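You operate a simulated robot arm through the tools that you are given. There is no shell and no other tool. Be economical: measure what you need, move in short steps, check, and stop when the job is done.

Carry out the task below with a simulated robot arm. There is one attempt and no reset: what you move stays moved.

JOB
Stand the red plug from the top of the check bench beside the bare cover. It goes on the side that lies toward x -1.0, y +0.0 (a direction in the base frame), with about 3 cm between them.

Only the result counts: the job must be done as asked and must still hold three seconds after the hand-in. Knocking over, shifting, dropping, spilling or breaking anything else fails it. A push-on lid holds only when it is set on centred and level and pressed home; a screw cap is set on level and turned clockwise until tight.

ROBOT AND FRAMES
A 7-joint arm with a two-finger parallel gripper on a trunk, on a base that drives. Base frame: it is fixed to the floor where the robot stands at the start and does not move with it; the origin is under the middle of the robot, x ahead of it, y to its left, z up; the surface under the hand at the start is at about z = 800. Units: mm, rad, N and s.
With the tool pointing down near the work surface it reaches from about 480 to 920 mm from the robot's upright axis, wherever it stands. Its first joint turns from -2.007 to 2.007 rad. Places, roughly: bare cover (11x6x6 cm) [-2200, 3700, 900]. Payload 3.91 kg.
The tool frame sits at the grasp point between the pads (the TCP): z along the fingers, y along the line on which they close. The tips reach 30 mm beyond it. The gripper opens to 110 mm. The fingers are 20 mm wide and 10 mm thick; the gripper's body (48 by 112 mm) begins 55 mm behind the TCP.
Orientation is that of the tool frame in the base frame, as [roll, pitch, yaw] about the fixed x, y, z axes, in that order (R = Rz(yaw) Ry(pitch) Rx(roll)). With the fingers straight down and closing along the base's y, the tool's x points along the base's -x, its y along +y and its z along -z.

CONTROLS
- The arm moves only by the tool play_rows. Its argument "plan" is one flat list of numbers, 7 for each row, row after row: the shift along the tool's x, y, z in units of 25 mm (1.0 is 25 mm), then the turn, a rotation vector about the tool's x, y, z in units of 4 degrees (1.0 is 4 degrees), then the gripper command, from -1 (fully open) to 1 (shut), values between in proportion. In form: [x, y, z, wx, wy, wz, jaw, x, y, z, wx, wy, wz, jaw, ...]. A call has 1 to 12 rows; each row shifts and turns the commanded pose from where the row before left it, along the tool's axes as they then stand. A call with a number of a shift or a turn outside -1 to 1 is refused whole. A row lasts 0.2 s, in which the tool goes at most 50 mm and 0.15 rad; a call with a longer step from one row to the next is refused whole, and so is a gripper value outside its range. Where a pose cannot be reached the arm comes as near as it can. A force on the tool above 40 N (or 10 N above the force at the start of the call, whichever is more), or a blocked arm, ends the call early, and 0.2 s more pass. The fingers move at their own pace (about 153 mm/s each) and stop on an object; they squeeze with about 36 N. The grip force told is the motor's: it shows also when the fingers shut on nothing. Time passes only in rows, and 0.2 s behind the last, so rows that do not move let the fingers close. The reply holds the time, the measured pose of the TCP, the force on the tool along the base axes, the opening and the grip force, in the units named above and with some noise, with the torque about the TCP (base axes, N m) and any sound that the robot's microphone picked up.
- Cameras (640 x 400 px; columns grow to the right, rows downward): "scene" is now at [213.9, 220.3, 1313]; the picture's right is [0.16, -0.99, 0.00], its down [-0.57, -0.09, -0.82] and it looks along [0.81, 0.13, -0.58] (base axes); focal length 289 px, centre (320, 200). "wrist" rides on the gripper at [72, 17, -103] in the tool frame; the picture's right is [-0.23, 0.97, 0.00], its down [-0.76, -0.18, -0.62] and it looks along [-0.61, -0.14, 0.78] (tool axes); focal length 222 px, centre (320, 200).
- snapshot(camera): a new picture of that camera. No time passes.
- lift_body(by): slides the trunk up (or, below 0, down) by that many mm; the arm and the scene camera ride with it, the base frame stays. It gives what a move gives, with no picture.
- roll_base(legs): drives the robot by 1 to 6 legs, each [ahead, left, turn to the left] in mm, mm and rad, along the robot's own axes; the way and the turn of a leg run together, so that a leg with both is an arc; at most 1500 mm and 3.142 rad a leg. The arm and the cameras ride along, it lands a little off, and it stops where it bumps. It gives what a move gives.
- aim_head(pan, tilt): turns the head with the scene camera to pan (to the left, within 1.396 rad either way) and tilt (down, from -0.506 to 1.204), counted from straight ahead of the robot. It gives what a move gives.
- point_at(camera, pixels): there is no depth. For up to 12 entries [column, row, z] of the newest picture of that camera ("zoom" is the newest enlarged one), the place [x, y] in the base frame at which the ray of that pixel passes the height z, good to about 2 mm, but the place of the scene camera against the robot may be out by one fixed shift of up to 25 mm in any direction. No time passes.
- close_up(camera, box): a new picture of the part [left, top, right, bottom] of that camera's present view, enlarged. No time passes.
- close_job(): hands the job in; it is judged then, once.

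Keep the steps short. Do not move on a guess: measure, check each grasp and each placing, and mend mistakes. In all there are 80 turns and 52 pictures (those below and enlarged ones count). Leave the gripper open and the arm clear of the work at the hand-in unless told otherwise, and finish with a single line.

The tools are called after ">>>" as a command line: name --argument value ..., lists and objects as JSON in quotes. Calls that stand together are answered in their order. play_rows: Moves the arm, as the interface text tells. Its arguments: {"type":"object","properties":{"plan":{"type":"array"}},"required":["plan"]} The other tools are called the same way: lift_body (by) slides the trunk up or down; roll_base (legs) drives the base; aim_head (pan, tilt) turns the head that bears the scene camera; snapshot (camera) takes a picture; point_at (camera, pixels) gives the place at which the rays of pixels pass given heights; close_up (camera, box) takes an enlarged picture of a part of a camera's view; close_job () hands the job in.

At the start:

```text
t: 0.0
eef_pos: [444.2, 265.7, 1132.6]
tool_rot: [-3.141, 0.0, 3.141]
wrist_force: [-1.5, -0.3, 0.4]
ft_torque: [0.0, -0.01, 0.0]
finger_gap: 110.1
finger_force: 0.1
trunk travel left (down, up): [-650.0, 340.0]
robot x, y, heading: [-0.1, -0.8, 0.003]
head pan, tilt: [0.161, 0.616]
```

scene: 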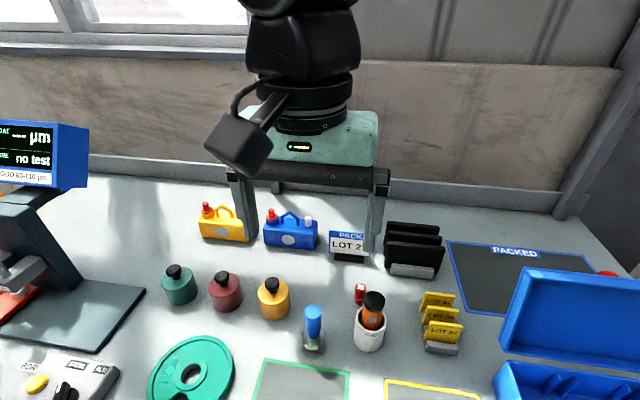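
wrist: 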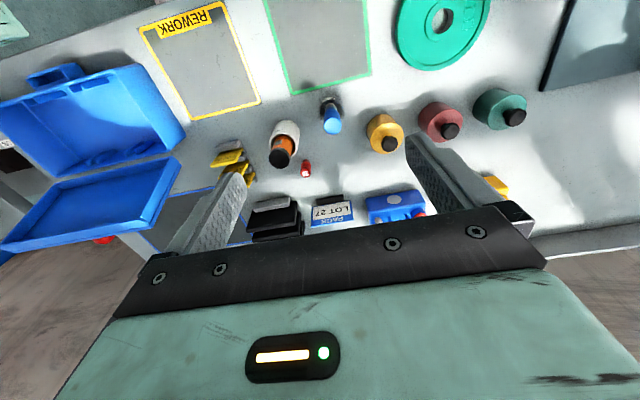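

I see a bench with several red things: a small one near (360,292) and another near (607,273). I'll enlarge both before choosing.

>>> close_up --camera "scene" --box '[280, 250, 480, 375]'

>>> close_up --camera "scene" --box '[480, 220, 640, 320]'

```text
3.20 times, centred on (380, 312) of scene
```

zoom: 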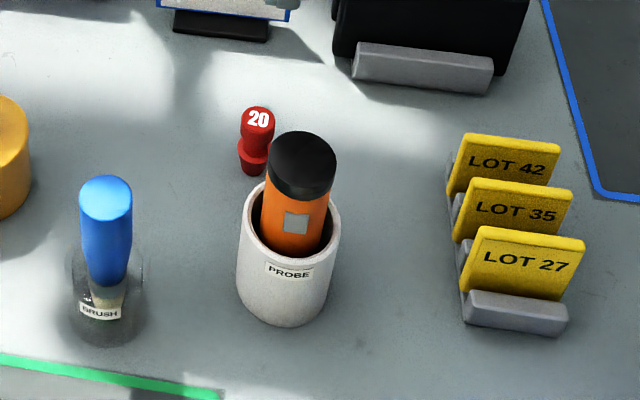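

```text
4.00 times, centred on (560, 270) of scene
```

zoom: 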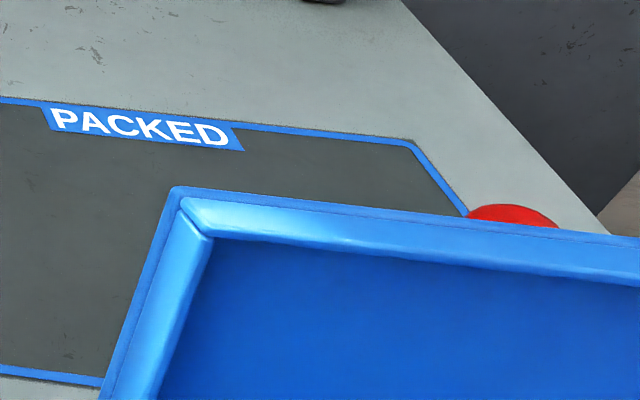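

The small red piece marked "20" looks like the plug. I'll look around to check for other red plugs and to see the route.

>>> aim_head --pan -0.7 --tilt 0.6

>>> snapshot --camera "scene"

>>> aim_head --pan 1.0 --tilt 0.5

>>> snapshot --camera "scene"

```text
t: 1.2
eef_pos: [445.0, 265.5, 1134.2]
tool_rot: [3.141, 0.002, 3.141]
wrist_force: [-0.6, 0.2, 0.1]
ft_torque: [0.0, 0.0, -0.03]
finger_gap: 110.0
finger_force: 0.0
trunk travel left (down, up): [-650.0, 340.0]
robot x, y, heading: [2.8, -0.0, 0.001]
head pan, tilt: [-0.7, 0.6]
```

```text
47 pictures are left
```

scene: 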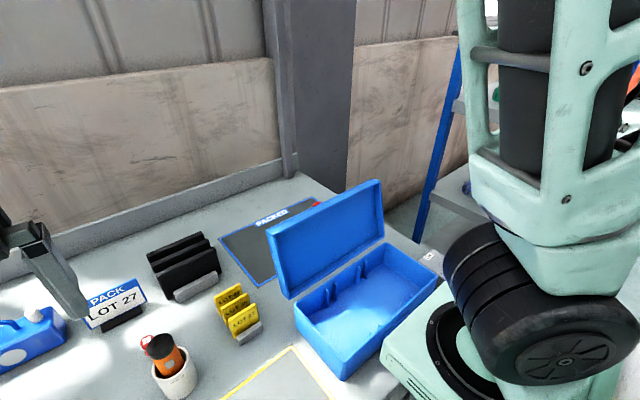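

```text
t: 2.9
eef_pos: [443.3, 266.2, 1133.9]
tool_rot: [-3.14, 0.002, -3.141]
wrist_force: [-0.4, 0.0, -0.4]
ft_torque: [0.01, -0.02, 0.0]
finger_gap: 110.0
finger_force: 0.0
trunk travel left (down, up): [-650.0, 340.0]
robot x, y, heading: [-0.8, -1.9, 0.001]
head pan, tilt: [1.0, 0.499]
```

```text
46 pictures are left
```

scene: 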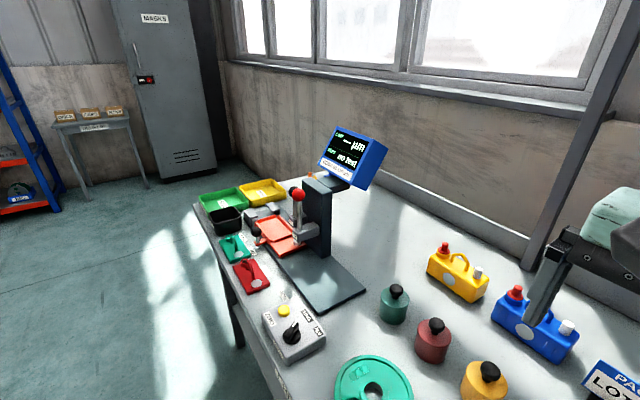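

The only loose plug on the bench is the red "20". I'll enlarge it in the wrist view, whose position carries no fixed shift.

>>> close_up --camera "wrist" --box '[240, 110, 368, 190]'

```text
5.00 times, centred on (304, 150) of wrist
```

zoom: 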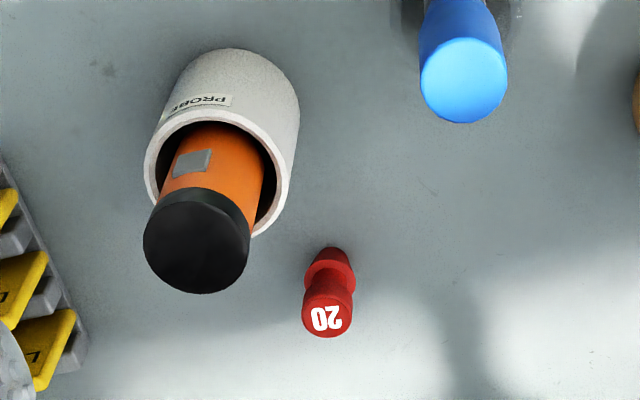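

Plug base in the enlargement is at about (332,256), its top face at (326,319); the probe cup base about (252,75), its rim (218,165). I'll measure these.

>>> point_at --camera "zoom" --pixels '[[332, 258, 800], [326, 319, 840], [326, 319, 830], [326, 319, 850], [302, 319, 840], [351, 319, 840], [196, 238, 860], [267, 225, 880], [195, 265, 930], [465, 80, 880], [250, 60, 800]]'

```text
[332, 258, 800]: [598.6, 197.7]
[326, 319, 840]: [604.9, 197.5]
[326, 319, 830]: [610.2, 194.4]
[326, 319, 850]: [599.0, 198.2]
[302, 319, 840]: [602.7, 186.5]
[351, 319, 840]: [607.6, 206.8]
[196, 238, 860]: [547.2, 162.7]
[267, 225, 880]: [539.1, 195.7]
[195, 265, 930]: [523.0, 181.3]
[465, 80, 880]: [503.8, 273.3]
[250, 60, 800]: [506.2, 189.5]
```

The plug is about 20 mm across and 47 mm tall, centred near (601,198). The tall probe stands at about (525,182) with its top near z 925, and the wrist camera would hit it with the tool straight down. So I'll lean the hand toward +x by 28°. First I move above the plug, then tilt.

>>> play_rows --plan '[-0.9, -0.387, 0.7, 0, 0, 0, -0.27, -0.9, -0.387, 0.7, 0, 0, 0, -0.27, -0.9, -0.387, 0.7, 0, 0, 0, -0.27, -0.9, -0.387, 0.7, 0, 0, 0, -0.27, -0.9, -0.387, 0.7, 0, 0, 0, -0.27, -0.9, -0.387, 0.7, 0, 0, 0, -0.27, -0.9, -0.387, 0.7, 0, 0, 0, -0.27]'

>>> play_rows --plan '[0, 0, 0, 0, 1, 0, -0.27, 0, 0, 0, 0, 1, 0, -0.27, 0, 0, 0, 0, 1, 0, -0.27, 0, 0, 0, 0, 1, 0, -0.27, 0, 0, 0, 0, 1, 0, -0.27, 0, 0, 0, 0, 1, 0, -0.27, 0, 0, 0, 0, 1, 0, -0.27]'

>>> aim_head --pan 0.0 --tilt 0.7

>>> snapshot --camera "wrist"

>>> snapshot --camera "scene"

```text
t: 4.5
eef_pos: [602.2, 197.1, 1010.6]
tool_rot: [-3.14, 0.0, 3.141]
wrist_force: [-0.1, 0.9, 0.3]
ft_torque: [0.01, -0.05, 0.01]
finger_gap: 70.0
finger_force: 0.1
trunk travel left (down, up): [-650.0, 340.0]
robot x, y, heading: [2.2, -0.7, 0.001]
head pan, tilt: [1.0, 0.499]
```

```text
t: 6.1
eef_pos: [601.4, 196.9, 1011.3]
tool_rot: [3.141, -0.489, 3.141]
wrist_force: [-0.2, 0.2, -0.1]
ft_torque: [0.05, -0.04, -0.02]
finger_gap: 69.7
finger_force: 0.1
trunk travel left (down, up): [-650.0, 340.0]
robot x, y, heading: [-1.9, 0.3, 0.004]
head pan, tilt: [1.0, 0.499]
```

```text
t: 7.4
eef_pos: [601.6, 198.0, 1012.0]
tool_rot: [3.142, -0.488, -3.141]
wrist_force: [-0.5, 0.4, 0.7]
ft_torque: [0.02, -0.02, -0.02]
finger_gap: 69.7
finger_force: 0.2
trunk travel left (down, up): [-650.0, 340.0]
robot x, y, heading: [-0.4, -0.4, -0.001]
head pan, tilt: [0.0, 0.7]
```

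```text
44 pictures are left
```

wrist: 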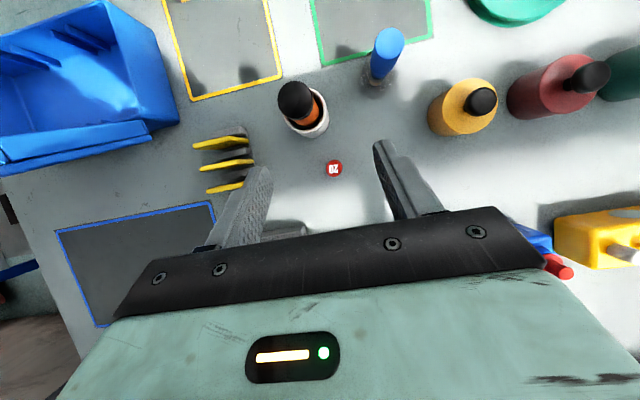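

```text
43 pictures are left
```

scene: 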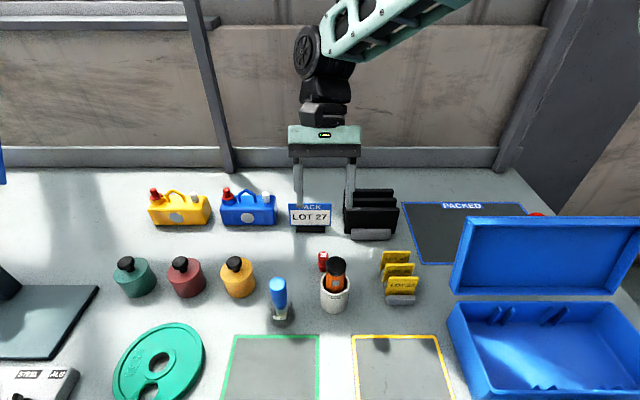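

The plug is now seen almost from above at (334,168) in the wrist view. I'll remeasure it and the surrounding items.

>>> point_at --camera "wrist" --pixels '[[334, 168, 847], [334, 168, 840], [295, 100, 925], [240, 186, 840], [300, 222, 830], [463, 107, 830]]'

>>> close_up --camera "wrist" --box '[254, 118, 414, 218]'

>>> point_at --camera "scene" --pixels '[[310, 231, 800], [370, 238, 800], [322, 271, 800], [323, 254, 847], [336, 264, 925]]'

```text
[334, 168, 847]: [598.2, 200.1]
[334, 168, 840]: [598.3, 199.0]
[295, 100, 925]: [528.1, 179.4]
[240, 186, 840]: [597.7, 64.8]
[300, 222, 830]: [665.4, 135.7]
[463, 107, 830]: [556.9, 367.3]
```

```text
4.00 times, centred on (334, 168) of wrist
```

zoom: 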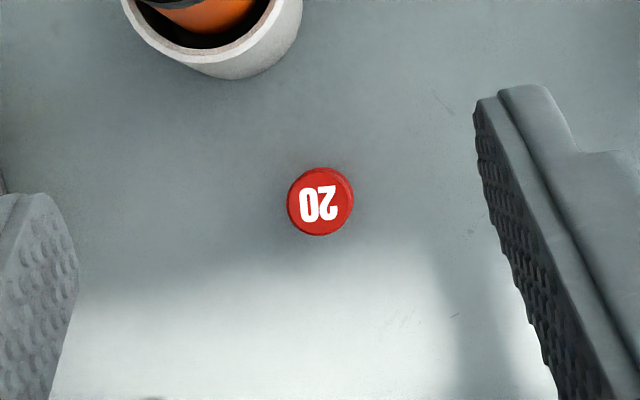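

```text
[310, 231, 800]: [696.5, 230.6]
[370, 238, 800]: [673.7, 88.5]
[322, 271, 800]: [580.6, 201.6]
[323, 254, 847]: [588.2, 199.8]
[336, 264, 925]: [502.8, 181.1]
```

Plug centre is (598,200). I'll go straight down with the tilted hand for most of the way, then check the camera's clearance from the probe.

>>> play_rows --plan '[-0.451, 0.016, 0.892, 0, 0, 0, -0.27, -0.451, 0.016, 0.892, 0, 0, 0, -0.27, -0.451, 0.016, 0.892, 0, 0, 0, -0.27, -0.451, 0.016, 0.892, 0, 0, 0, -0.27, -0.451, 0.016, 0.892, 0, 0, 0, -0.27]'

>>> snapshot --camera "wrist"

>>> close_up --camera "scene" --box '[224, 140, 432, 270]'

```text
t: 8.6
eef_pos: [600.9, 200.0, 886.4]
tool_rot: [3.14, -0.49, -3.142]
wrist_force: [0.4, 0.5, 0.8]
ft_torque: [-0.01, 0.04, 0.01]
finger_gap: 70.0
finger_force: 0.1
trunk travel left (down, up): [-650.0, 340.0]
robot x, y, heading: [4.3, 1.5, -0.0]
head pan, tilt: [0.0, 0.7]
```

```text
41 pictures are left
```

wrist: 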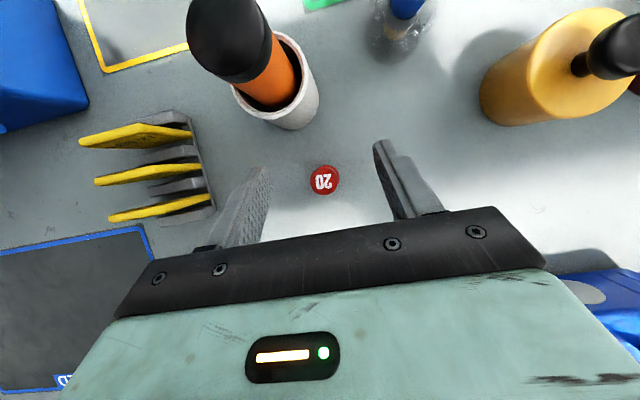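

```text
3.08 times, centred on (328, 205) of scene
```

zoom: 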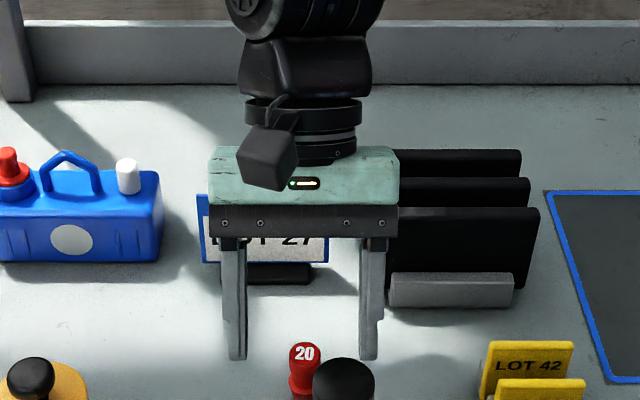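

Plug now at (325,180). I'll remeasure it from here and check the folders' near top corner at zoom (387,209).

>>> point_at --camera "wrist" --pixels '[[325, 180, 847], [325, 180, 842], [225, 38, 925]]'

>>> point_at --camera "zoom" --pixels '[[390, 310, 800], [390, 209, 870], [390, 209, 880], [262, 285, 800], [205, 195, 870], [327, 262, 830], [305, 352, 847]]'

```text
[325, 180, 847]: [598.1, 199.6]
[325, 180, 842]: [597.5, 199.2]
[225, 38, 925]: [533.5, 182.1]
```

```text
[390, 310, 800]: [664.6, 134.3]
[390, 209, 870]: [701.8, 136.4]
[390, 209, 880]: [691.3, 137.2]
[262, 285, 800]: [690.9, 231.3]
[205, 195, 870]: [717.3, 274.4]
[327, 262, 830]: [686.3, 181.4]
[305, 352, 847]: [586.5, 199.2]
```

Clear on all sides: the folders (x≥676) and the sign are under and beyond the hand. I'll go down the last 48 mm to z 838, still open.

>>> play_rows --plan '[-0.398, -0.01, 0.876, 0, 0, 0, -0.27, -0.398, -0.01, 0.876, 0, 0, 0, -0.27, 0, 0, 0, 0, 0, 0, -0.27]'

>>> snapshot --camera "wrist"

```text
t: 9.4
eef_pos: [596.9, 198.6, 839.5]
tool_rot: [3.141, -0.49, 3.14]
wrist_force: [0.6, 0.3, -0.3]
ft_torque: [0.03, 0.02, -0.01]
finger_gap: 69.8
finger_force: 0.1
trunk travel left (down, up): [-650.0, 340.0]
robot x, y, heading: [1.2, 1.4, -0.005]
head pan, tilt: [0.0, 0.7]
```

```text
39 pictures are left
```

wrist: 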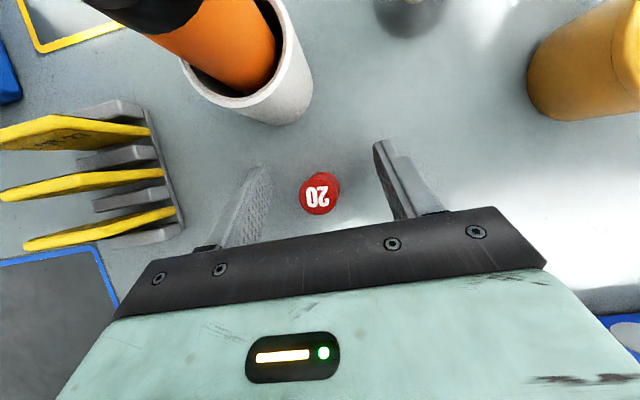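

The plug head is between the pads. Closing the fingers without moving.

>>> play_rows --plan '[0, 0, 0, 0, 0, 0, 0.2, 0, 0, 0, 0, 0, 0, 0.5, 0, 0, 0, 0, 0, 0, 1, 0, 0, 0, 0, 0, 0, 1, 0, 0, 0, 0, 0, 0, 1]'

>>> snapshot --camera "wrist"

```text
t: 10.6
eef_pos: [596.7, 199.4, 838.1]
tool_rot: [3.141, -0.489, 3.141]
wrist_force: [1.2, -1.7, 1.8]
ft_torque: [-0.07, -0.04, -0.03]
finger_gap: 19.4
finger_force: 36.0
trunk travel left (down, up): [-650.0, 340.0]
robot x, y, heading: [0.1, -0.7, -0.003]
head pan, tilt: [0.0, 0.7]
```

```text
38 pictures are left
```

wrist: 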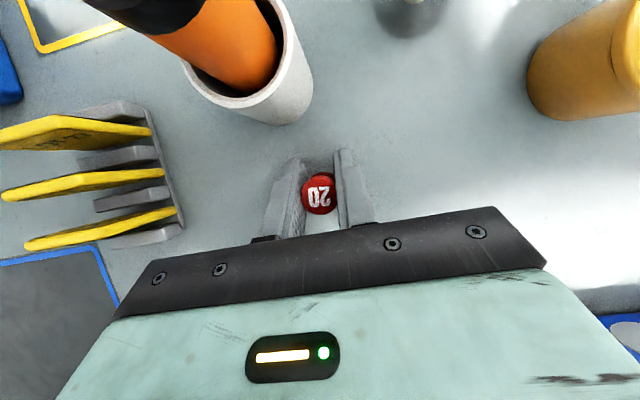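

Gripped at 19.4 mm with 36 N. Lifting straight up 200 mm.

>>> play_rows --plan '[0.469, 0, -0.883, 0, 0, 0, 1, 0.469, 0, -0.883, 0, 0, 0, 1, 0.469, 0, -0.883, 0, 0, 0, 1, 0.469, 0, -0.883, 0, 0, 0, 1, 0.469, 0, -0.883, 0, 0, 0, 1, 0.469, 0, -0.883, 0, 0, 0, 1, 0.469, 0, -0.883, 0, 0, 0, 1, 0.469, 0, -0.883, 0, 0, 0, 1]'

>>> snapshot --camera "wrist"

>>> aim_head --pan 1.39 --tilt 0.35

>>> snapshot --camera "scene"

```text
t: 12.4
eef_pos: [597.8, 200.7, 1039.0]
tool_rot: [-3.141, -0.487, -3.14]
wrist_force: [-0.3, -0.3, -0.1]
ft_torque: [-0.02, -0.02, -0.01]
finger_gap: 19.2
finger_force: 36.1
trunk travel left (down, up): [-650.0, 340.0]
robot x, y, heading: [1.2, 1.4, 0.0]
head pan, tilt: [0.0, 0.7]
```

```text
37 pictures are left
```

wrist: 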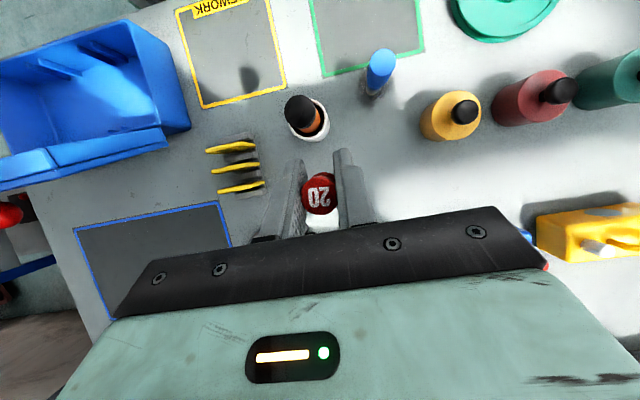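

```text
t: 13.9
eef_pos: [596.6, 200.4, 1038.5]
tool_rot: [3.14, -0.488, 3.141]
wrist_force: [-0.5, 0.6, -0.2]
ft_torque: [0.0, -0.01, 0.01]
finger_gap: 19.4
finger_force: 36.3
trunk travel left (down, up): [-650.0, 340.0]
robot x, y, heading: [4.8, -1.8, 0.005]
head pan, tilt: [1.389, 0.351]
```

```text
36 pictures are left
```

scene: 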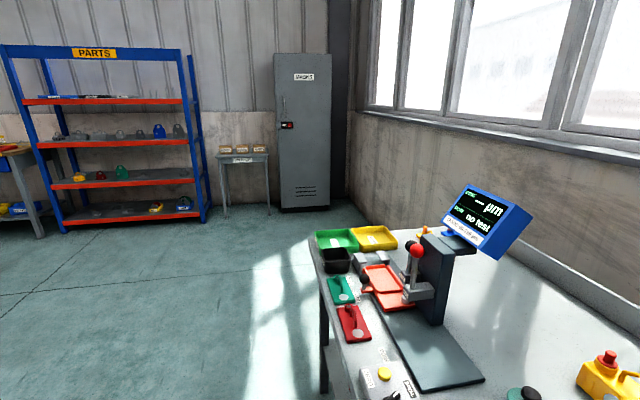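

Plug held firmly. I'll pull the arm in toward the robot by 175 mm (the plug passes well above the probe), then back off 500 mm.

>>> play_rows --plan '[0.883, 0, 0.469, 0, 0, 0, 1, 0.883, 0, 0.469, 0, 0, 0, 1, 0.883, 0, 0.469, 0, 0, 0, 1, 0.883, 0, 0.469, 0, 0, 0, 1, 0.883, 0, 0.469, 0, 0, 0, 1, 0.883, 0, 0.469, 0, 0, 0, 1, 0.883, 0, 0.469, 0, 0, 0, 1]'

>>> roll_base --legs '[[-250, 0, 0], [-250, 0, 0]]'

>>> snapshot --camera "scene"

```text
t: 15.5
eef_pos: [421.7, 199.5, 1038.3]
tool_rot: [-3.141, -0.488, 3.141]
wrist_force: [-0.6, 0.2, 0.1]
ft_torque: [0.02, 0.02, -0.02]
finger_gap: 19.5
finger_force: 36.1
trunk travel left (down, up): [-650.0, 340.0]
robot x, y, heading: [4.6, -2.3, 0.002]
head pan, tilt: [1.389, 0.351]
```

```text
t: 18.7
eef_pos: [-77.1, 199.7, 1037.7]
tool_rot: [3.139, -0.489, -3.141]
wrist_force: [0.0, -0.1, -0.8]
ft_torque: [-0.04, -0.02, 0.0]
finger_gap: 19.1
finger_force: 36.1
trunk travel left (down, up): [-650.0, 340.0]
robot x, y, heading: [-496.5, -1.4, 0.001]
head pan, tilt: [1.389, 0.351]
```

```text
35 pictures are left
```

scene: 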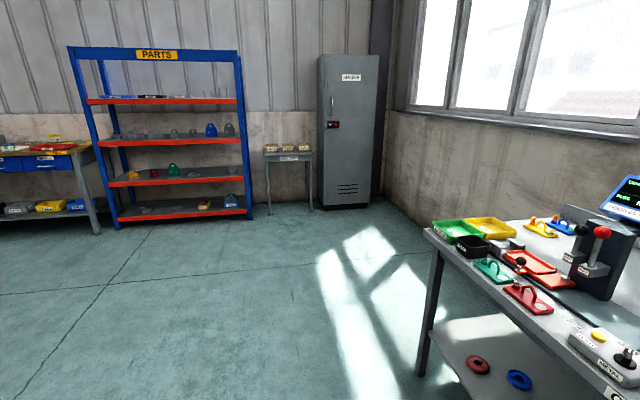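

Clear now. I'll turn left by 2.0 rad to face the target area and look.

>>> roll_base --legs '[[0, 0, 2.0]]'

>>> aim_head --pan 0.3 --tilt 0.25

>>> snapshot --camera "scene"

```text
t: 23.9
eef_pos: [-859.8, 298.9, 1039.4]
tool_rot: [3.142, -0.489, -1.134]
wrist_force: [0.6, 0.4, -0.2]
ft_torque: [0.01, -0.04, -0.02]
finger_gap: 18.9
finger_force: 36.0
trunk travel left (down, up): [-650.0, 340.0]
robot x, y, heading: [-497.4, -2.0, 2.008]
head pan, tilt: [1.389, 0.351]
```

```text
t: 25.3
eef_pos: [-859.3, 298.7, 1037.7]
tool_rot: [-3.141, -0.489, -1.136]
wrist_force: [-0.4, 0.3, 1.0]
ft_torque: [0.01, 0.0, 0.01]
finger_gap: 19.1
finger_force: 36.0
trunk travel left (down, up): [-650.0, 340.0]
robot x, y, heading: [-502.5, 0.9, 2.005]
head pan, tilt: [0.3, 0.25]
```

```text
34 pictures are left
```

scene: 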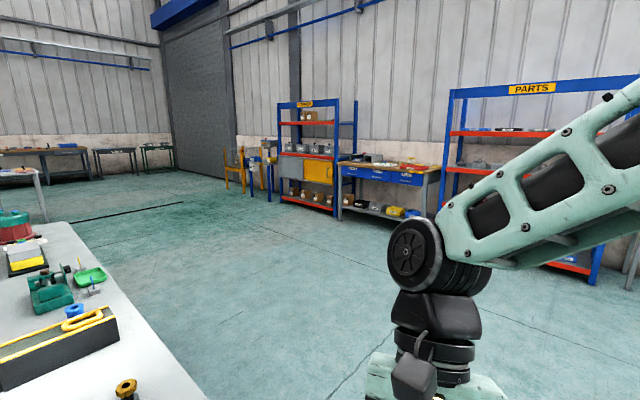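

The target bench (wooden top, blue drawers) is at about (380,165). I'll measure the near-left table's edge before driving past it.

>>> point_at --camera "scene" --pixels '[[210, 398, 800], [60, 223, 800], [385, 163, 850], [330, 167, 850], [440, 170, 850]]'

>>> close_up --camera "scene" --box '[310, 130, 470, 230]'

```text
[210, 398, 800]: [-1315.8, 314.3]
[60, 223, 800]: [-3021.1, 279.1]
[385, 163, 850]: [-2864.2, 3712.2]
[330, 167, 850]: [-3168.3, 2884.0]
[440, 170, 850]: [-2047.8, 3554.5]
```

```text
4.00 times, centred on (390, 180) of scene
```

zoom: 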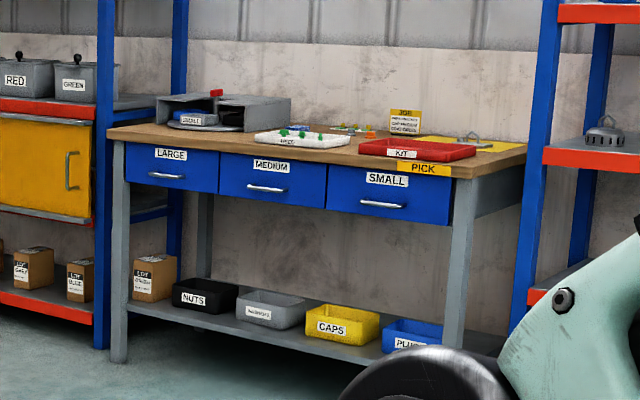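

Path is clear of the table. I'll drive ahead 1400 mm, turn to face +y, then go ahead-left toward the front of the target bench, stopping well short.

>>> roll_base --legs '[[1400, 0, 0], [0, 0, -0.435], [700, 1100, 0]]'

>>> aim_head --pan 0.15 --tilt 0.4

>>> snapshot --camera "scene"

```text
t: 39.8
eef_pos: [-2414.2, 2391.7, 1038.9]
tool_rot: [3.142, -0.489, -1.566]
wrist_force: [-0.2, 0.8, -0.9]
ft_torque: [0.0, 0.01, 0.03]
finger_gap: 18.8
finger_force: 35.6
trunk travel left (down, up): [-650.0, 340.0]
robot x, y, heading: [-2213.3, 1968.9, 1.575]
head pan, tilt: [0.3, 0.25]
```

```text
t: 40.5
eef_pos: [-2415.1, 2391.9, 1039.9]
tool_rot: [-3.141, -0.489, -1.567]
wrist_force: [-0.9, 0.0, -0.2]
ft_torque: [0.0, -0.01, 0.0]
finger_gap: 19.2
finger_force: 35.7
trunk travel left (down, up): [-650.0, 340.0]
robot x, y, heading: [-2211.5, 1967.2, 1.579]
head pan, tilt: [0.15, 0.4]
```

```text
32 pictures are left
```

scene: 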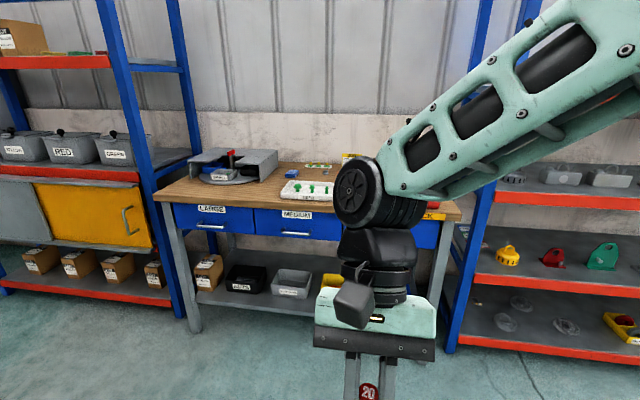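

The arm hides the cover. I'll measure the bench's front edge, (180,203) and (300,210), at heights 850–880.

>>> point_at --camera "scene" --pixels '[[165, 201, 870], [300, 209, 870], [440, 218, 870], [190, 332, 0], [445, 352, 0], [320, 172, 870]]'

```text
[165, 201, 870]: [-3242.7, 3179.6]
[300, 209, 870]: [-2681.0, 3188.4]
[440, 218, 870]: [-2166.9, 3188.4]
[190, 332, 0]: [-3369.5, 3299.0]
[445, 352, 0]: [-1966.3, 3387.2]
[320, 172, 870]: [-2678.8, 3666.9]
```

The cover is behind the arm. I'll go 500 mm ahead and 350 mm right so I can see the right end of the bench past the arm.

>>> roll_base --legs '[[500, -350, 0]]'

>>> aim_head --pan 0.6 --tilt 0.5

>>> snapshot --camera "scene"

```text
t: 43.9
eef_pos: [-2065.8, 2892.8, 1038.9]
tool_rot: [3.141, -0.489, -1.567]
wrist_force: [-0.3, -0.7, -0.1]
ft_torque: [-0.03, 0.0, -0.02]
finger_gap: 19.1
finger_force: 36.1
trunk travel left (down, up): [-650.0, 340.0]
robot x, y, heading: [-1865.0, 2472.2, 1.571]
head pan, tilt: [0.15, 0.4]
```

```text
t: 44.8
eef_pos: [-2066.3, 2893.1, 1038.9]
tool_rot: [3.141, -0.489, -1.567]
wrist_force: [-0.1, -0.1, -0.2]
ft_torque: [0.02, 0.07, -0.02]
finger_gap: 18.9
finger_force: 36.1
trunk travel left (down, up): [-650.0, 340.0]
robot x, y, heading: [-1864.2, 2471.0, 1.573]
head pan, tilt: [0.6, 0.499]
```

```text
31 pictures are left
```

scene: 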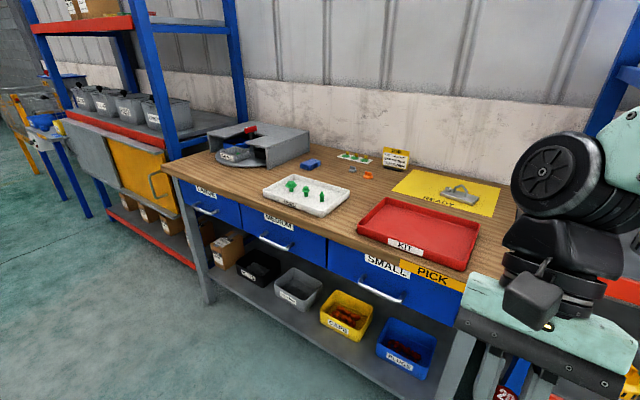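

A grey piece with a handle on the yellow READY mat at (460,193) is likely the bare cover. Enlarging.

>>> close_up --camera "scene" --box '[380, 145, 524, 235]'

>>> point_at --camera "zoom" --pixels '[[270, 200, 900], [270, 200, 870], [440, 250, 870]]'

>>> close_up --camera "scene" --box '[200, 110, 408, 240]'

```text
4.44 times, centred on (452, 190) of scene
```

zoom: 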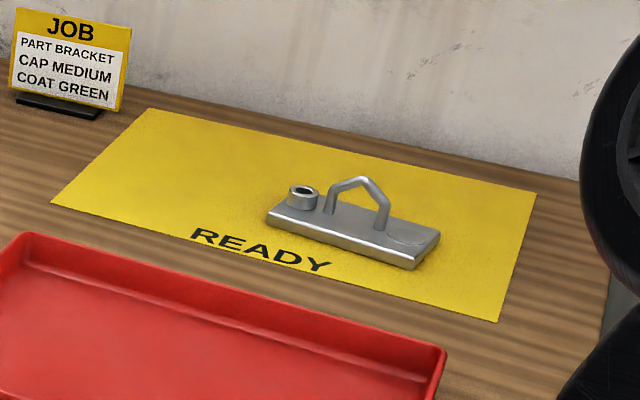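

```text
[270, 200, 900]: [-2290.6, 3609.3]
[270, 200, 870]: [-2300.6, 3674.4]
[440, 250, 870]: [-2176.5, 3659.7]
```

```text
3.08 times, centred on (304, 175) of scene
```

zoom: 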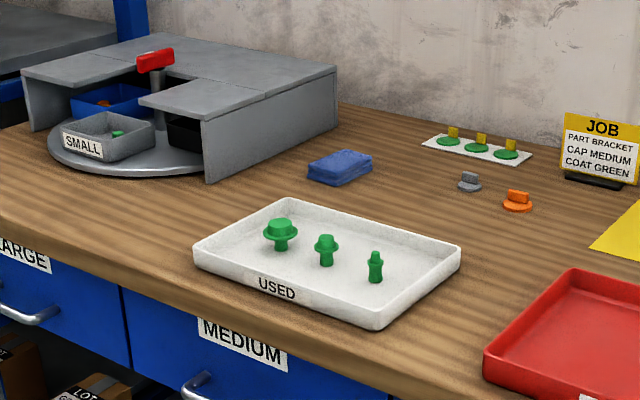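

The cover lies on the mat with its long side roughly along x. I'll measure the bench's front edge and surface from this picture.

>>> point_at --camera "scene" --pixels '[[210, 185, 870], [325, 233, 870], [395, 262, 870], [438, 360, 0], [210, 303, 0], [365, 240, 870], [465, 272, 870], [480, 232, 870], [395, 298, 800]]'

```text
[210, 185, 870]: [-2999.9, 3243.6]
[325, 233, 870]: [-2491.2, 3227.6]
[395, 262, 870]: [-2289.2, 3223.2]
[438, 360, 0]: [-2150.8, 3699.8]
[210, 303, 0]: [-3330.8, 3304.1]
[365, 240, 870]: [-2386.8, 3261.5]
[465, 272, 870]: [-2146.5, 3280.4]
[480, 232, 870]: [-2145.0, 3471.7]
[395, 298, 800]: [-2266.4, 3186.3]
```

The bench edge is at y≈3246, and the cover's left end near (-2302,3680). I'll turn the hand 90° about the vertical so it leans toward -x, away from the cover. The fingers then close along y, clear of the cover, and the plug stays upright.

>>> play_rows --plan '[0, 0, 0, 0.528, 0, -0.993, 1, 0, 0, 0, 0.528, 0, -0.993, 1, 0, 0, 0, 0.528, 0, -0.993, 1, 0, 0, 0, 0.528, 0, -0.993, 1, 0, 0, 0, 0.528, 0, -0.993, 1, 0, 0, 0, 0.528, 0, -0.993, 1, 0, 0, 0, 0.528, 0, -0.993, 1, 0, 0, 0, 0.528, 0, -0.993, 1, 0, 0, 0, 0.528, 0, -0.993, 1, 0, 0, 0, 0.528, 0, -0.993, 1]'

>>> play_rows --plan '[0, 0, 0, 0.528, 0, -0.993, 1, 0, 0, 0, 0.528, 0, -0.993, 1, 0, 0, 0, 0.528, 0, -0.993, 1, 0, 0, 0, 0.528, 0, -0.993, 1, 0, 0, 0, 0.528, 0, -0.993, 1, 0, 0, 0, 0.528, 0, -0.993, 1, 0, 0, 0, 0.528, 0, -0.993, 1, 0, 0, 0, 0.528, 0, -0.993, 1, 0, 0, 0, 0.528, 0, -0.993, 1, 0, 0, 0, 0.528, 0, -0.993, 1]'

>>> snapshot --camera "scene"

```text
t: 47.0
eef_pos: [-2067.4, 2893.6, 1039.7]
tool_rot: [3.141, -0.488, -0.785]
wrist_force: [0.7, -1.2, -0.8]
ft_torque: [0.01, -0.01, 0.0]
finger_gap: 18.9
finger_force: 35.9
trunk travel left (down, up): [-650.0, 340.0]
robot x, y, heading: [-1862.3, 2472.6, 1.574]
head pan, tilt: [0.6, 0.499]
```

```text
t: 49.2
eef_pos: [-2065.0, 2893.7, 1039.2]
tool_rot: [-3.141, -0.489, 0.001]
wrist_force: [-0.7, -0.3, 0.2]
ft_torque: [0.02, -0.03, 0.0]
finger_gap: 19.0
finger_force: 36.0
trunk travel left (down, up): [-650.0, 340.0]
robot x, y, heading: [-1863.1, 2470.2, 1.574]
head pan, tilt: [0.6, 0.499]
```

```text
28 pictures are left
```

scene: 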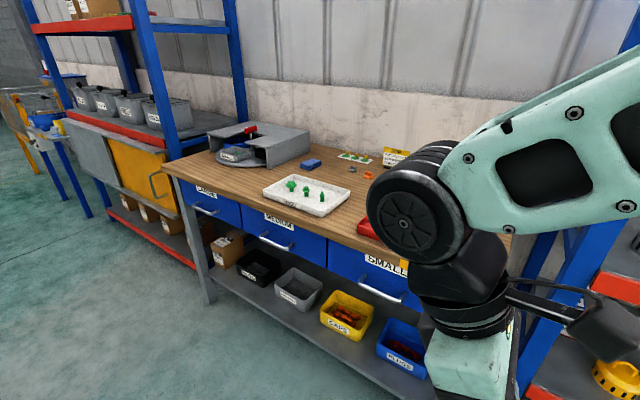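

Hand now leans toward -x. I'll strafe 375 mm left, then go 385 mm ahead, which puts the robot about 390 mm from the bench edge.

>>> roll_base --legs '[[0, 375, 0], [385, 0, 0]]'

>>> aim_head --pan 0.0 --tilt 0.6

>>> snapshot --camera "scene"

>>> snapshot --camera "wrist"

```text
t: 53.6
eef_pos: [-2441.2, 3282.3, 1039.0]
tool_rot: [-3.141, -0.488, 0.001]
wrist_force: [0.3, 0.3, -0.3]
ft_torque: [0.03, 0.01, -0.05]
finger_gap: 18.6
finger_force: 36.1
trunk travel left (down, up): [-650.0, 340.0]
robot x, y, heading: [-2242.4, 2857.7, 1.574]
head pan, tilt: [0.6, 0.499]
```

```text
t: 54.6
eef_pos: [-2441.7, 3282.1, 1039.6]
tool_rot: [-3.141, -0.487, 0.001]
wrist_force: [0.0, 0.6, -0.1]
ft_torque: [-0.01, 0.0, 0.0]
finger_gap: 19.0
finger_force: 36.1
trunk travel left (down, up): [-650.0, 340.0]
robot x, y, heading: [-2240.3, 2860.7, 1.577]
head pan, tilt: [0.0, 0.6]
```

```text
27 pictures are left
```

scene: 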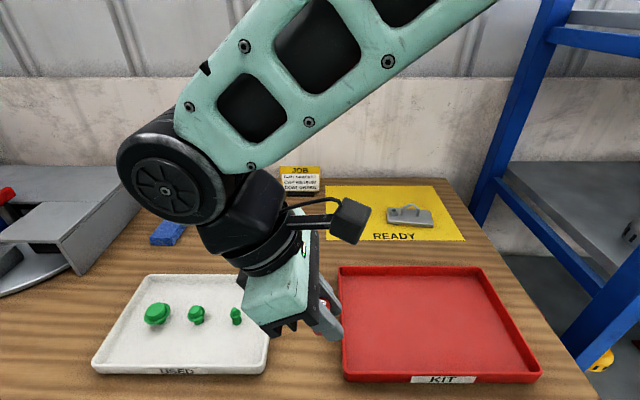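

```text
26 pictures are left
```

wrist: 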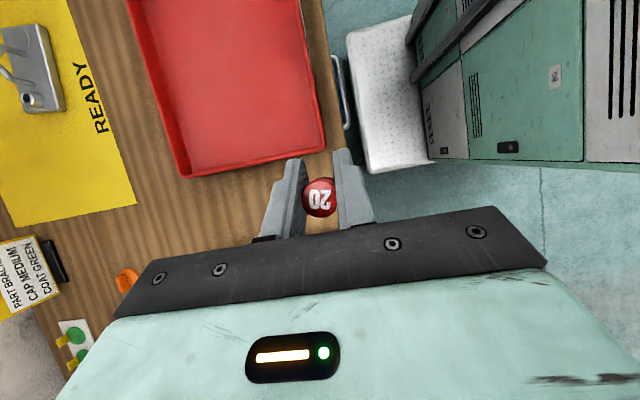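

Good view of cover, mat and READY sign. I'll move the plug over the bench toward the cover, at the same height, by 300 mm in y and 40 mm in x.

>>> play_rows --plan '[0.12, -1, 0.064, 0, 0, 0, 1, 0.12, -1, 0.064, 0, 0, 0, 1, 0.12, -1, 0.064, 0, 0, 0, 1, 0.12, -1, 0.064, 0, 0, 0, 1, 0.12, -1, 0.064, 0, 0, 0, 1, 0.12, -1, 0.064, 0, 0, 0, 1, 0.12, -1, 0.064, 0, 0, 0, 1, 0.12, -1, 0.064, 0, 0, 0, 1, 0.12, -1, 0.064, 0, 0, 0, 1, 0.12, -1, 0.064, 0, 0, 0, 1, 0.12, -1, 0.064, 0, 0, 0, 1, 0.12, -1, 0.064, 0, 0, 0, 1]'

>>> snapshot --camera "wrist"

>>> snapshot --camera "scene"

```text
t: 57.2
eef_pos: [-2401.0, 3582.3, 1038.2]
tool_rot: [3.141, -0.489, 0.002]
wrist_force: [-0.5, -0.2, 0.2]
ft_torque: [0.03, 0.05, 0.01]
finger_gap: 19.0
finger_force: 36.4
trunk travel left (down, up): [-650.0, 340.0]
robot x, y, heading: [-2237.9, 2859.1, 1.575]
head pan, tilt: [0.0, 0.6]
```

```text
25 pictures are left
```

wrist: 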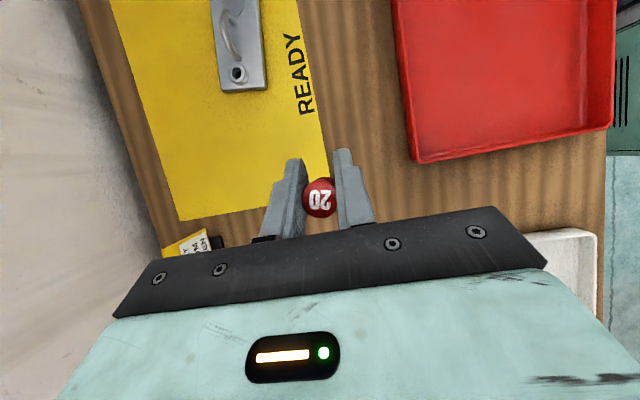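

```text
24 pictures are left
```

scene: 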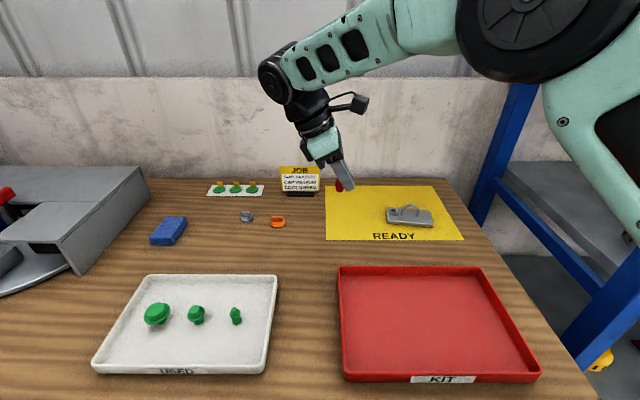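

I'll find the bench height by comparing the mat's back-left corner: wrist (178,221), scene (325,187).

>>> point_at --camera "wrist" --pixels '[[178, 221, 850], [178, 221, 870], [178, 221, 890], [300, 115, 850], [300, 115, 870], [300, 115, 890]]'

>>> point_at --camera "scene" --pixels '[[325, 187, 850], [325, 187, 870], [325, 187, 890], [373, 240, 850], [373, 240, 870], [373, 240, 890]]'

>>> close_up --camera "wrist" --box '[170, 0, 330, 100]'

>>> close_up --camera "scene" --box '[316, 170, 476, 270]'

```text
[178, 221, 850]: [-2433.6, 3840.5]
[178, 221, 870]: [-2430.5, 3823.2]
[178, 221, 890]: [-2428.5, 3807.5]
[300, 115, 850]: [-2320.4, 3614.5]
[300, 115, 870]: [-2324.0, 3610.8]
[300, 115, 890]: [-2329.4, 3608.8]
```

```text
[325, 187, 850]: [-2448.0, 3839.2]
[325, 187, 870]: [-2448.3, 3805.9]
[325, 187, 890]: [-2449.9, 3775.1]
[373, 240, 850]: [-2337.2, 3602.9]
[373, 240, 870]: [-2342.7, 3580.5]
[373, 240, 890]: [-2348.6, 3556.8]
```

```text
4.00 times, centred on (250, 50) of wrist
```

zoom: 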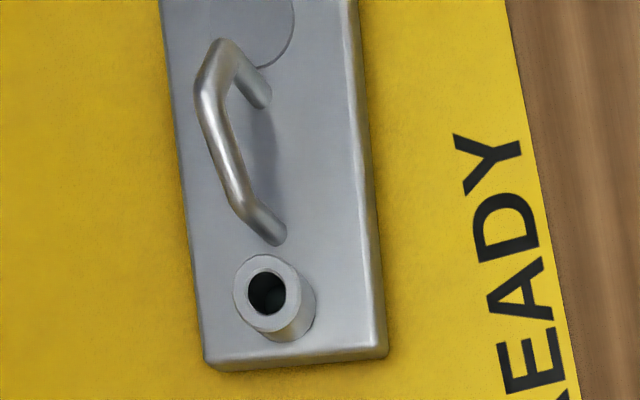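

```text
4.00 times, centred on (396, 220) of scene
```

zoom: 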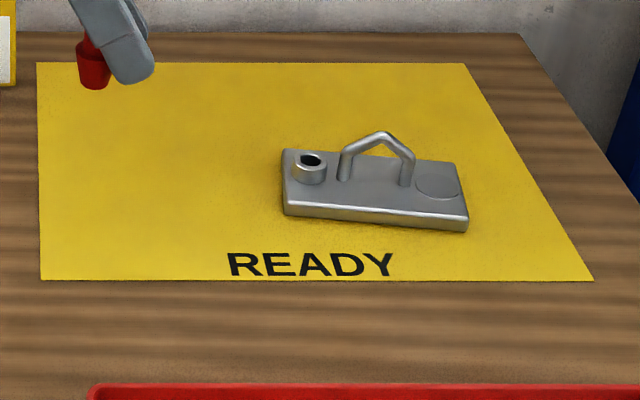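

Bench top comes out near z 850–865. I'll measure the cover's end corners and outline in this enlarged scene picture and in a new wrist enlargement.

>>> point_at --camera "zoom" --pixels '[[285, 213, 855], [468, 230, 855], [283, 152, 867], [458, 163, 867], [287, 202, 867], [468, 218, 867], [42, 280, 855], [593, 281, 855], [465, 63, 855], [37, 63, 855]]'

>>> close_up --camera "wrist" --box '[170, 0, 330, 100]'

>>> point_at --camera "zoom" --pixels '[[208, 370, 855], [388, 358, 855], [203, 358, 867], [386, 345, 867], [160, 0, 867], [355, 0, 867], [505, 0, 855], [578, 400, 855], [268, 290, 895]]'

```text
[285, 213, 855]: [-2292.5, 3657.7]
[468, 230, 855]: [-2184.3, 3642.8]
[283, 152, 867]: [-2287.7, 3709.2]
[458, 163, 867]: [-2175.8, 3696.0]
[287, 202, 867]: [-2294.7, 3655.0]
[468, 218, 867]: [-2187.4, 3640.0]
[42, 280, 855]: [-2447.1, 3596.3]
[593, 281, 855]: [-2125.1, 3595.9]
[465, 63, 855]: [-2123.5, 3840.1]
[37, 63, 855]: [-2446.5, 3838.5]
```

```text
4.00 times, centred on (250, 50) of wrist
```

zoom: 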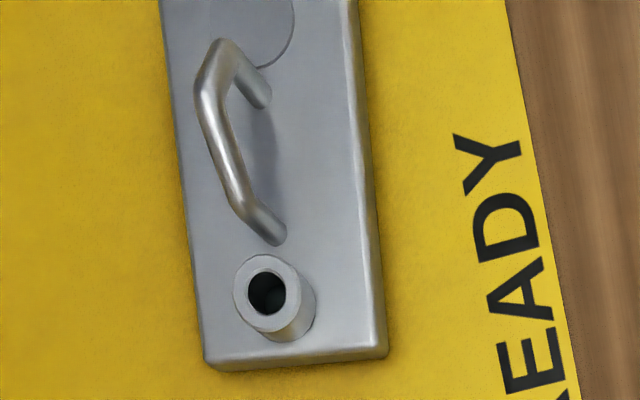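

```text
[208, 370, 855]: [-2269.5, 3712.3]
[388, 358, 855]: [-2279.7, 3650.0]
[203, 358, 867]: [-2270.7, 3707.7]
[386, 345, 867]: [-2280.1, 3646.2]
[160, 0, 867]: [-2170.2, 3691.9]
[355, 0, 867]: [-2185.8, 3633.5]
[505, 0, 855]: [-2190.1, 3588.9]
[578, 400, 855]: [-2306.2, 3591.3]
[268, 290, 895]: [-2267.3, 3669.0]
```

From the wrist view the cover's left end runs from (-2270,3712) to (-2280,3650), turned about 8°, with its centre near (-2221,3672). A 30 mm gap and 10 mm plug radius put the plug at about (-2318,3674). I'll move above that spot, to z 930.

>>> play_rows --plan '[0.151, -0.613, 0.895, 0, 0, 0, 1, 0.151, -0.613, 0.895, 0, 0, 0, 1, 0.151, -0.613, 0.895, 0, 0, 0, 1, 0.151, -0.613, 0.895, 0, 0, 0, 1, 0.151, -0.613, 0.895, 0, 0, 0, 1, 0.151, -0.613, 0.895, 0, 0, 0, 1]'

>>> snapshot --camera "wrist"

>>> close_up --camera "scene" --box '[316, 150, 476, 250]'

```text
t: 58.6
eef_pos: [-2319.2, 3673.9, 931.4]
tool_rot: [-3.142, -0.488, 0.003]
wrist_force: [-0.2, 0.1, 0.8]
ft_torque: [0.02, -0.02, 0.02]
finger_gap: 19.2
finger_force: 35.5
trunk travel left (down, up): [-650.0, 340.0]
robot x, y, heading: [-2239.1, 2858.9, 1.574]
head pan, tilt: [0.0, 0.6]
```

```text
20 pictures are left
```

wrist: 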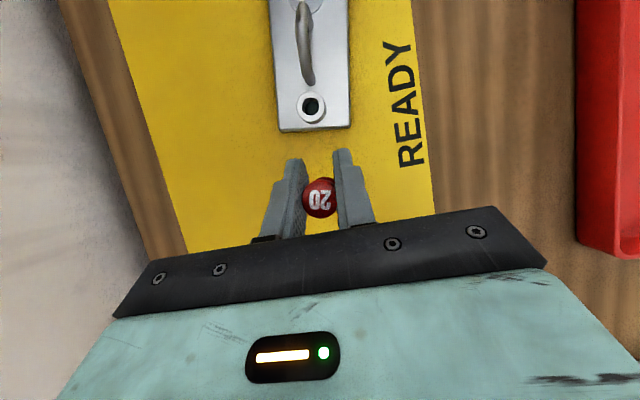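

```text
4.00 times, centred on (396, 200) of scene
```

zoom: 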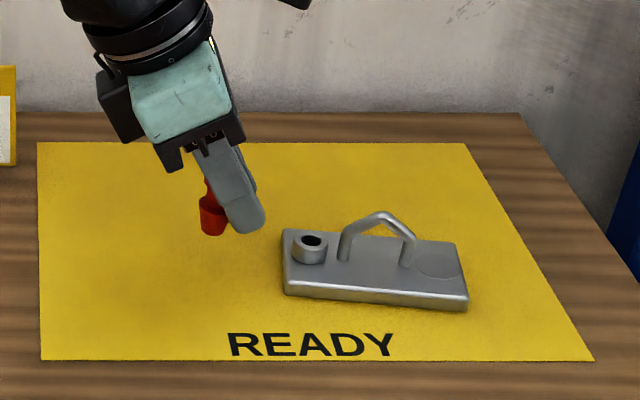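

Remeasuring the cover's end (280,131)–(351,126), and the mat's front edge at several heights to pin down the bench height.

>>> point_at --camera "wrist" --pixels '[[280, 132, 855], [351, 127, 855], [425, 130, 845], [425, 130, 855], [425, 130, 865], [418, 60, 845], [418, 60, 855], [418, 60, 865]]'

```text
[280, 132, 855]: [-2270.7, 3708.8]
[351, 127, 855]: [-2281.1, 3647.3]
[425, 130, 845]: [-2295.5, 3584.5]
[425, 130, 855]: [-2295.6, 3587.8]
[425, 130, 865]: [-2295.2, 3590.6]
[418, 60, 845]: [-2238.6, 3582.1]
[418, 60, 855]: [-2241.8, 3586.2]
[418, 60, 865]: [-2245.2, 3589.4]
```

Position agrees within 2 mm; bench top likely 855–865, so contact should come at TCP z ≈ 893–903. Going down 20 mm first, then small steps.

>>> play_rows --plan '[-0.15, 0, 0.375, 0, 0, 0, 1, -0.15, 0, 0.375, 0, 0, 0, 1, 0, 0, 0, 0, 0, 0, 1]'

>>> play_rows --plan '[-0.056, 0, 0.106, 0, 0, 0, 1, -0.056, 0, 0.106, 0, 0, 0, 1, 0, 0, 0, 0, 0, 0, 1]'

>>> close_up --camera "scene" --box '[348, 175, 428, 225]'

```text
t: 59.4
eef_pos: [-2316.1, 3673.9, 911.3]
tool_rot: [-3.141, -0.488, 0.001]
wrist_force: [0.2, -0.4, -0.3]
ft_torque: [-0.02, 0.01, -0.01]
finger_gap: 19.1
finger_force: 35.6
trunk travel left (down, up): [-650.0, 340.0]
robot x, y, heading: [-2242.5, 2857.7, 1.572]
head pan, tilt: [0.0, 0.6]
```

```text
t: 60.2
eef_pos: [-2317.3, 3673.7, 905.5]
tool_rot: [-3.141, -0.491, 0.003]
wrist_force: [0.3, -0.1, -0.4]
ft_torque: [-0.01, 0.0, -0.01]
finger_gap: 18.9
finger_force: 35.7
trunk travel left (down, up): [-650.0, 340.0]
robot x, y, heading: [-2244.4, 2860.7, 1.576]
head pan, tilt: [0.0, 0.6]
```

```text
8.00 times, centred on (388, 200) of scene
```

zoom: 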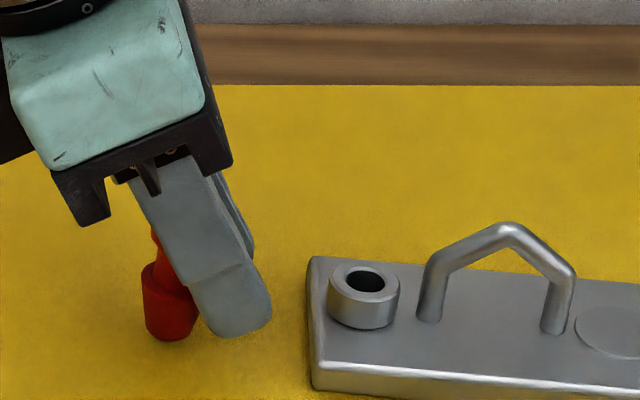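

In the scene view the plug's side seems to lean slightly. I'll check its attitude closely with the wrist camera and a tighter scene view.

>>> close_up --camera "wrist" --box '[272, 150, 368, 210]'

>>> close_up --camera "scene" --box '[356, 195, 388, 220]'

```text
6.67 times, centred on (320, 180) of wrist
```

zoom: 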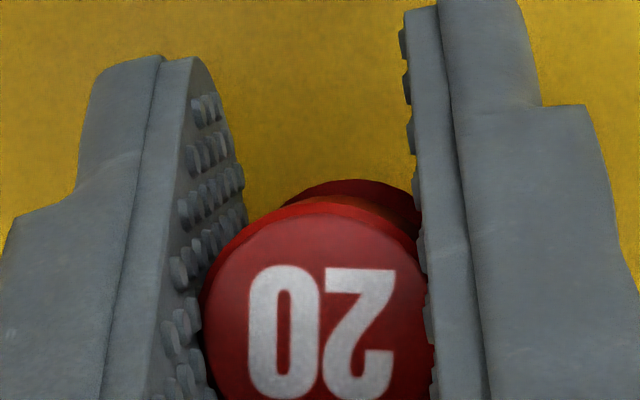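

```text
16.00 times, centred on (372, 208) of scene
```

zoom: 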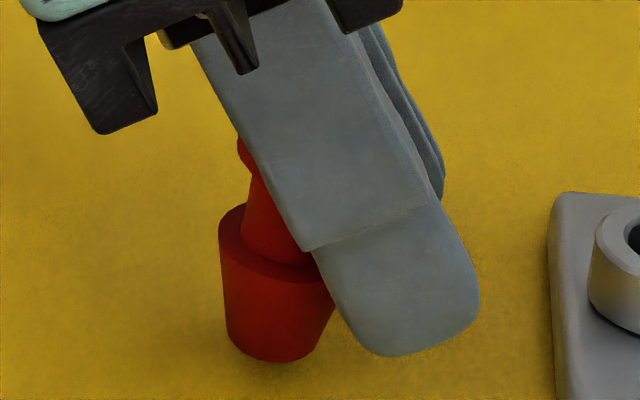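

The plug is upright (its axis runs toward the camera's nadir). The bottom is close to the mat. Continuing down by small steps, watching the force.

>>> play_rows --plan '[-0.0375, 0, 0.0706, 0, 0, 0, 1, -0.0375, 0, 0.0706, 0, 0, 0, 1, 0, 0, 0, 0, 0, 0, 1]'

>>> play_rows --plan '[-0.0375, 0, 0.0706, 0, 0, 0, 1, 0, 0, 0, 0, 0, 0, 1]'

```text
t: 61.0
eef_pos: [-2316.8, 3674.6, 900.2]
tool_rot: [3.141, -0.49, 0.002]
wrist_force: [0.3, -0.3, -0.6]
ft_torque: [-0.02, 0.0, 0.0]
finger_gap: 19.0
finger_force: 36.7
trunk travel left (down, up): [-650.0, 340.0]
robot x, y, heading: [-2237.9, 2861.5, 1.575]
head pan, tilt: [0.0, 0.6]
```

```text
t: 61.6
eef_pos: [-2315.8, 3674.3, 900.8]
tool_rot: [-3.14, -0.488, 0.002]
wrist_force: [0.9, -1.2, 8.2]
ft_torque: [-0.09, -0.01, 0.02]
finger_gap: 18.7
finger_force: 36.2
trunk travel left (down, up): [-650.0, 340.0]
robot x, y, heading: [-2242.4, 2863.3, 1.576]
head pan, tilt: [0.0, 0.6]
```

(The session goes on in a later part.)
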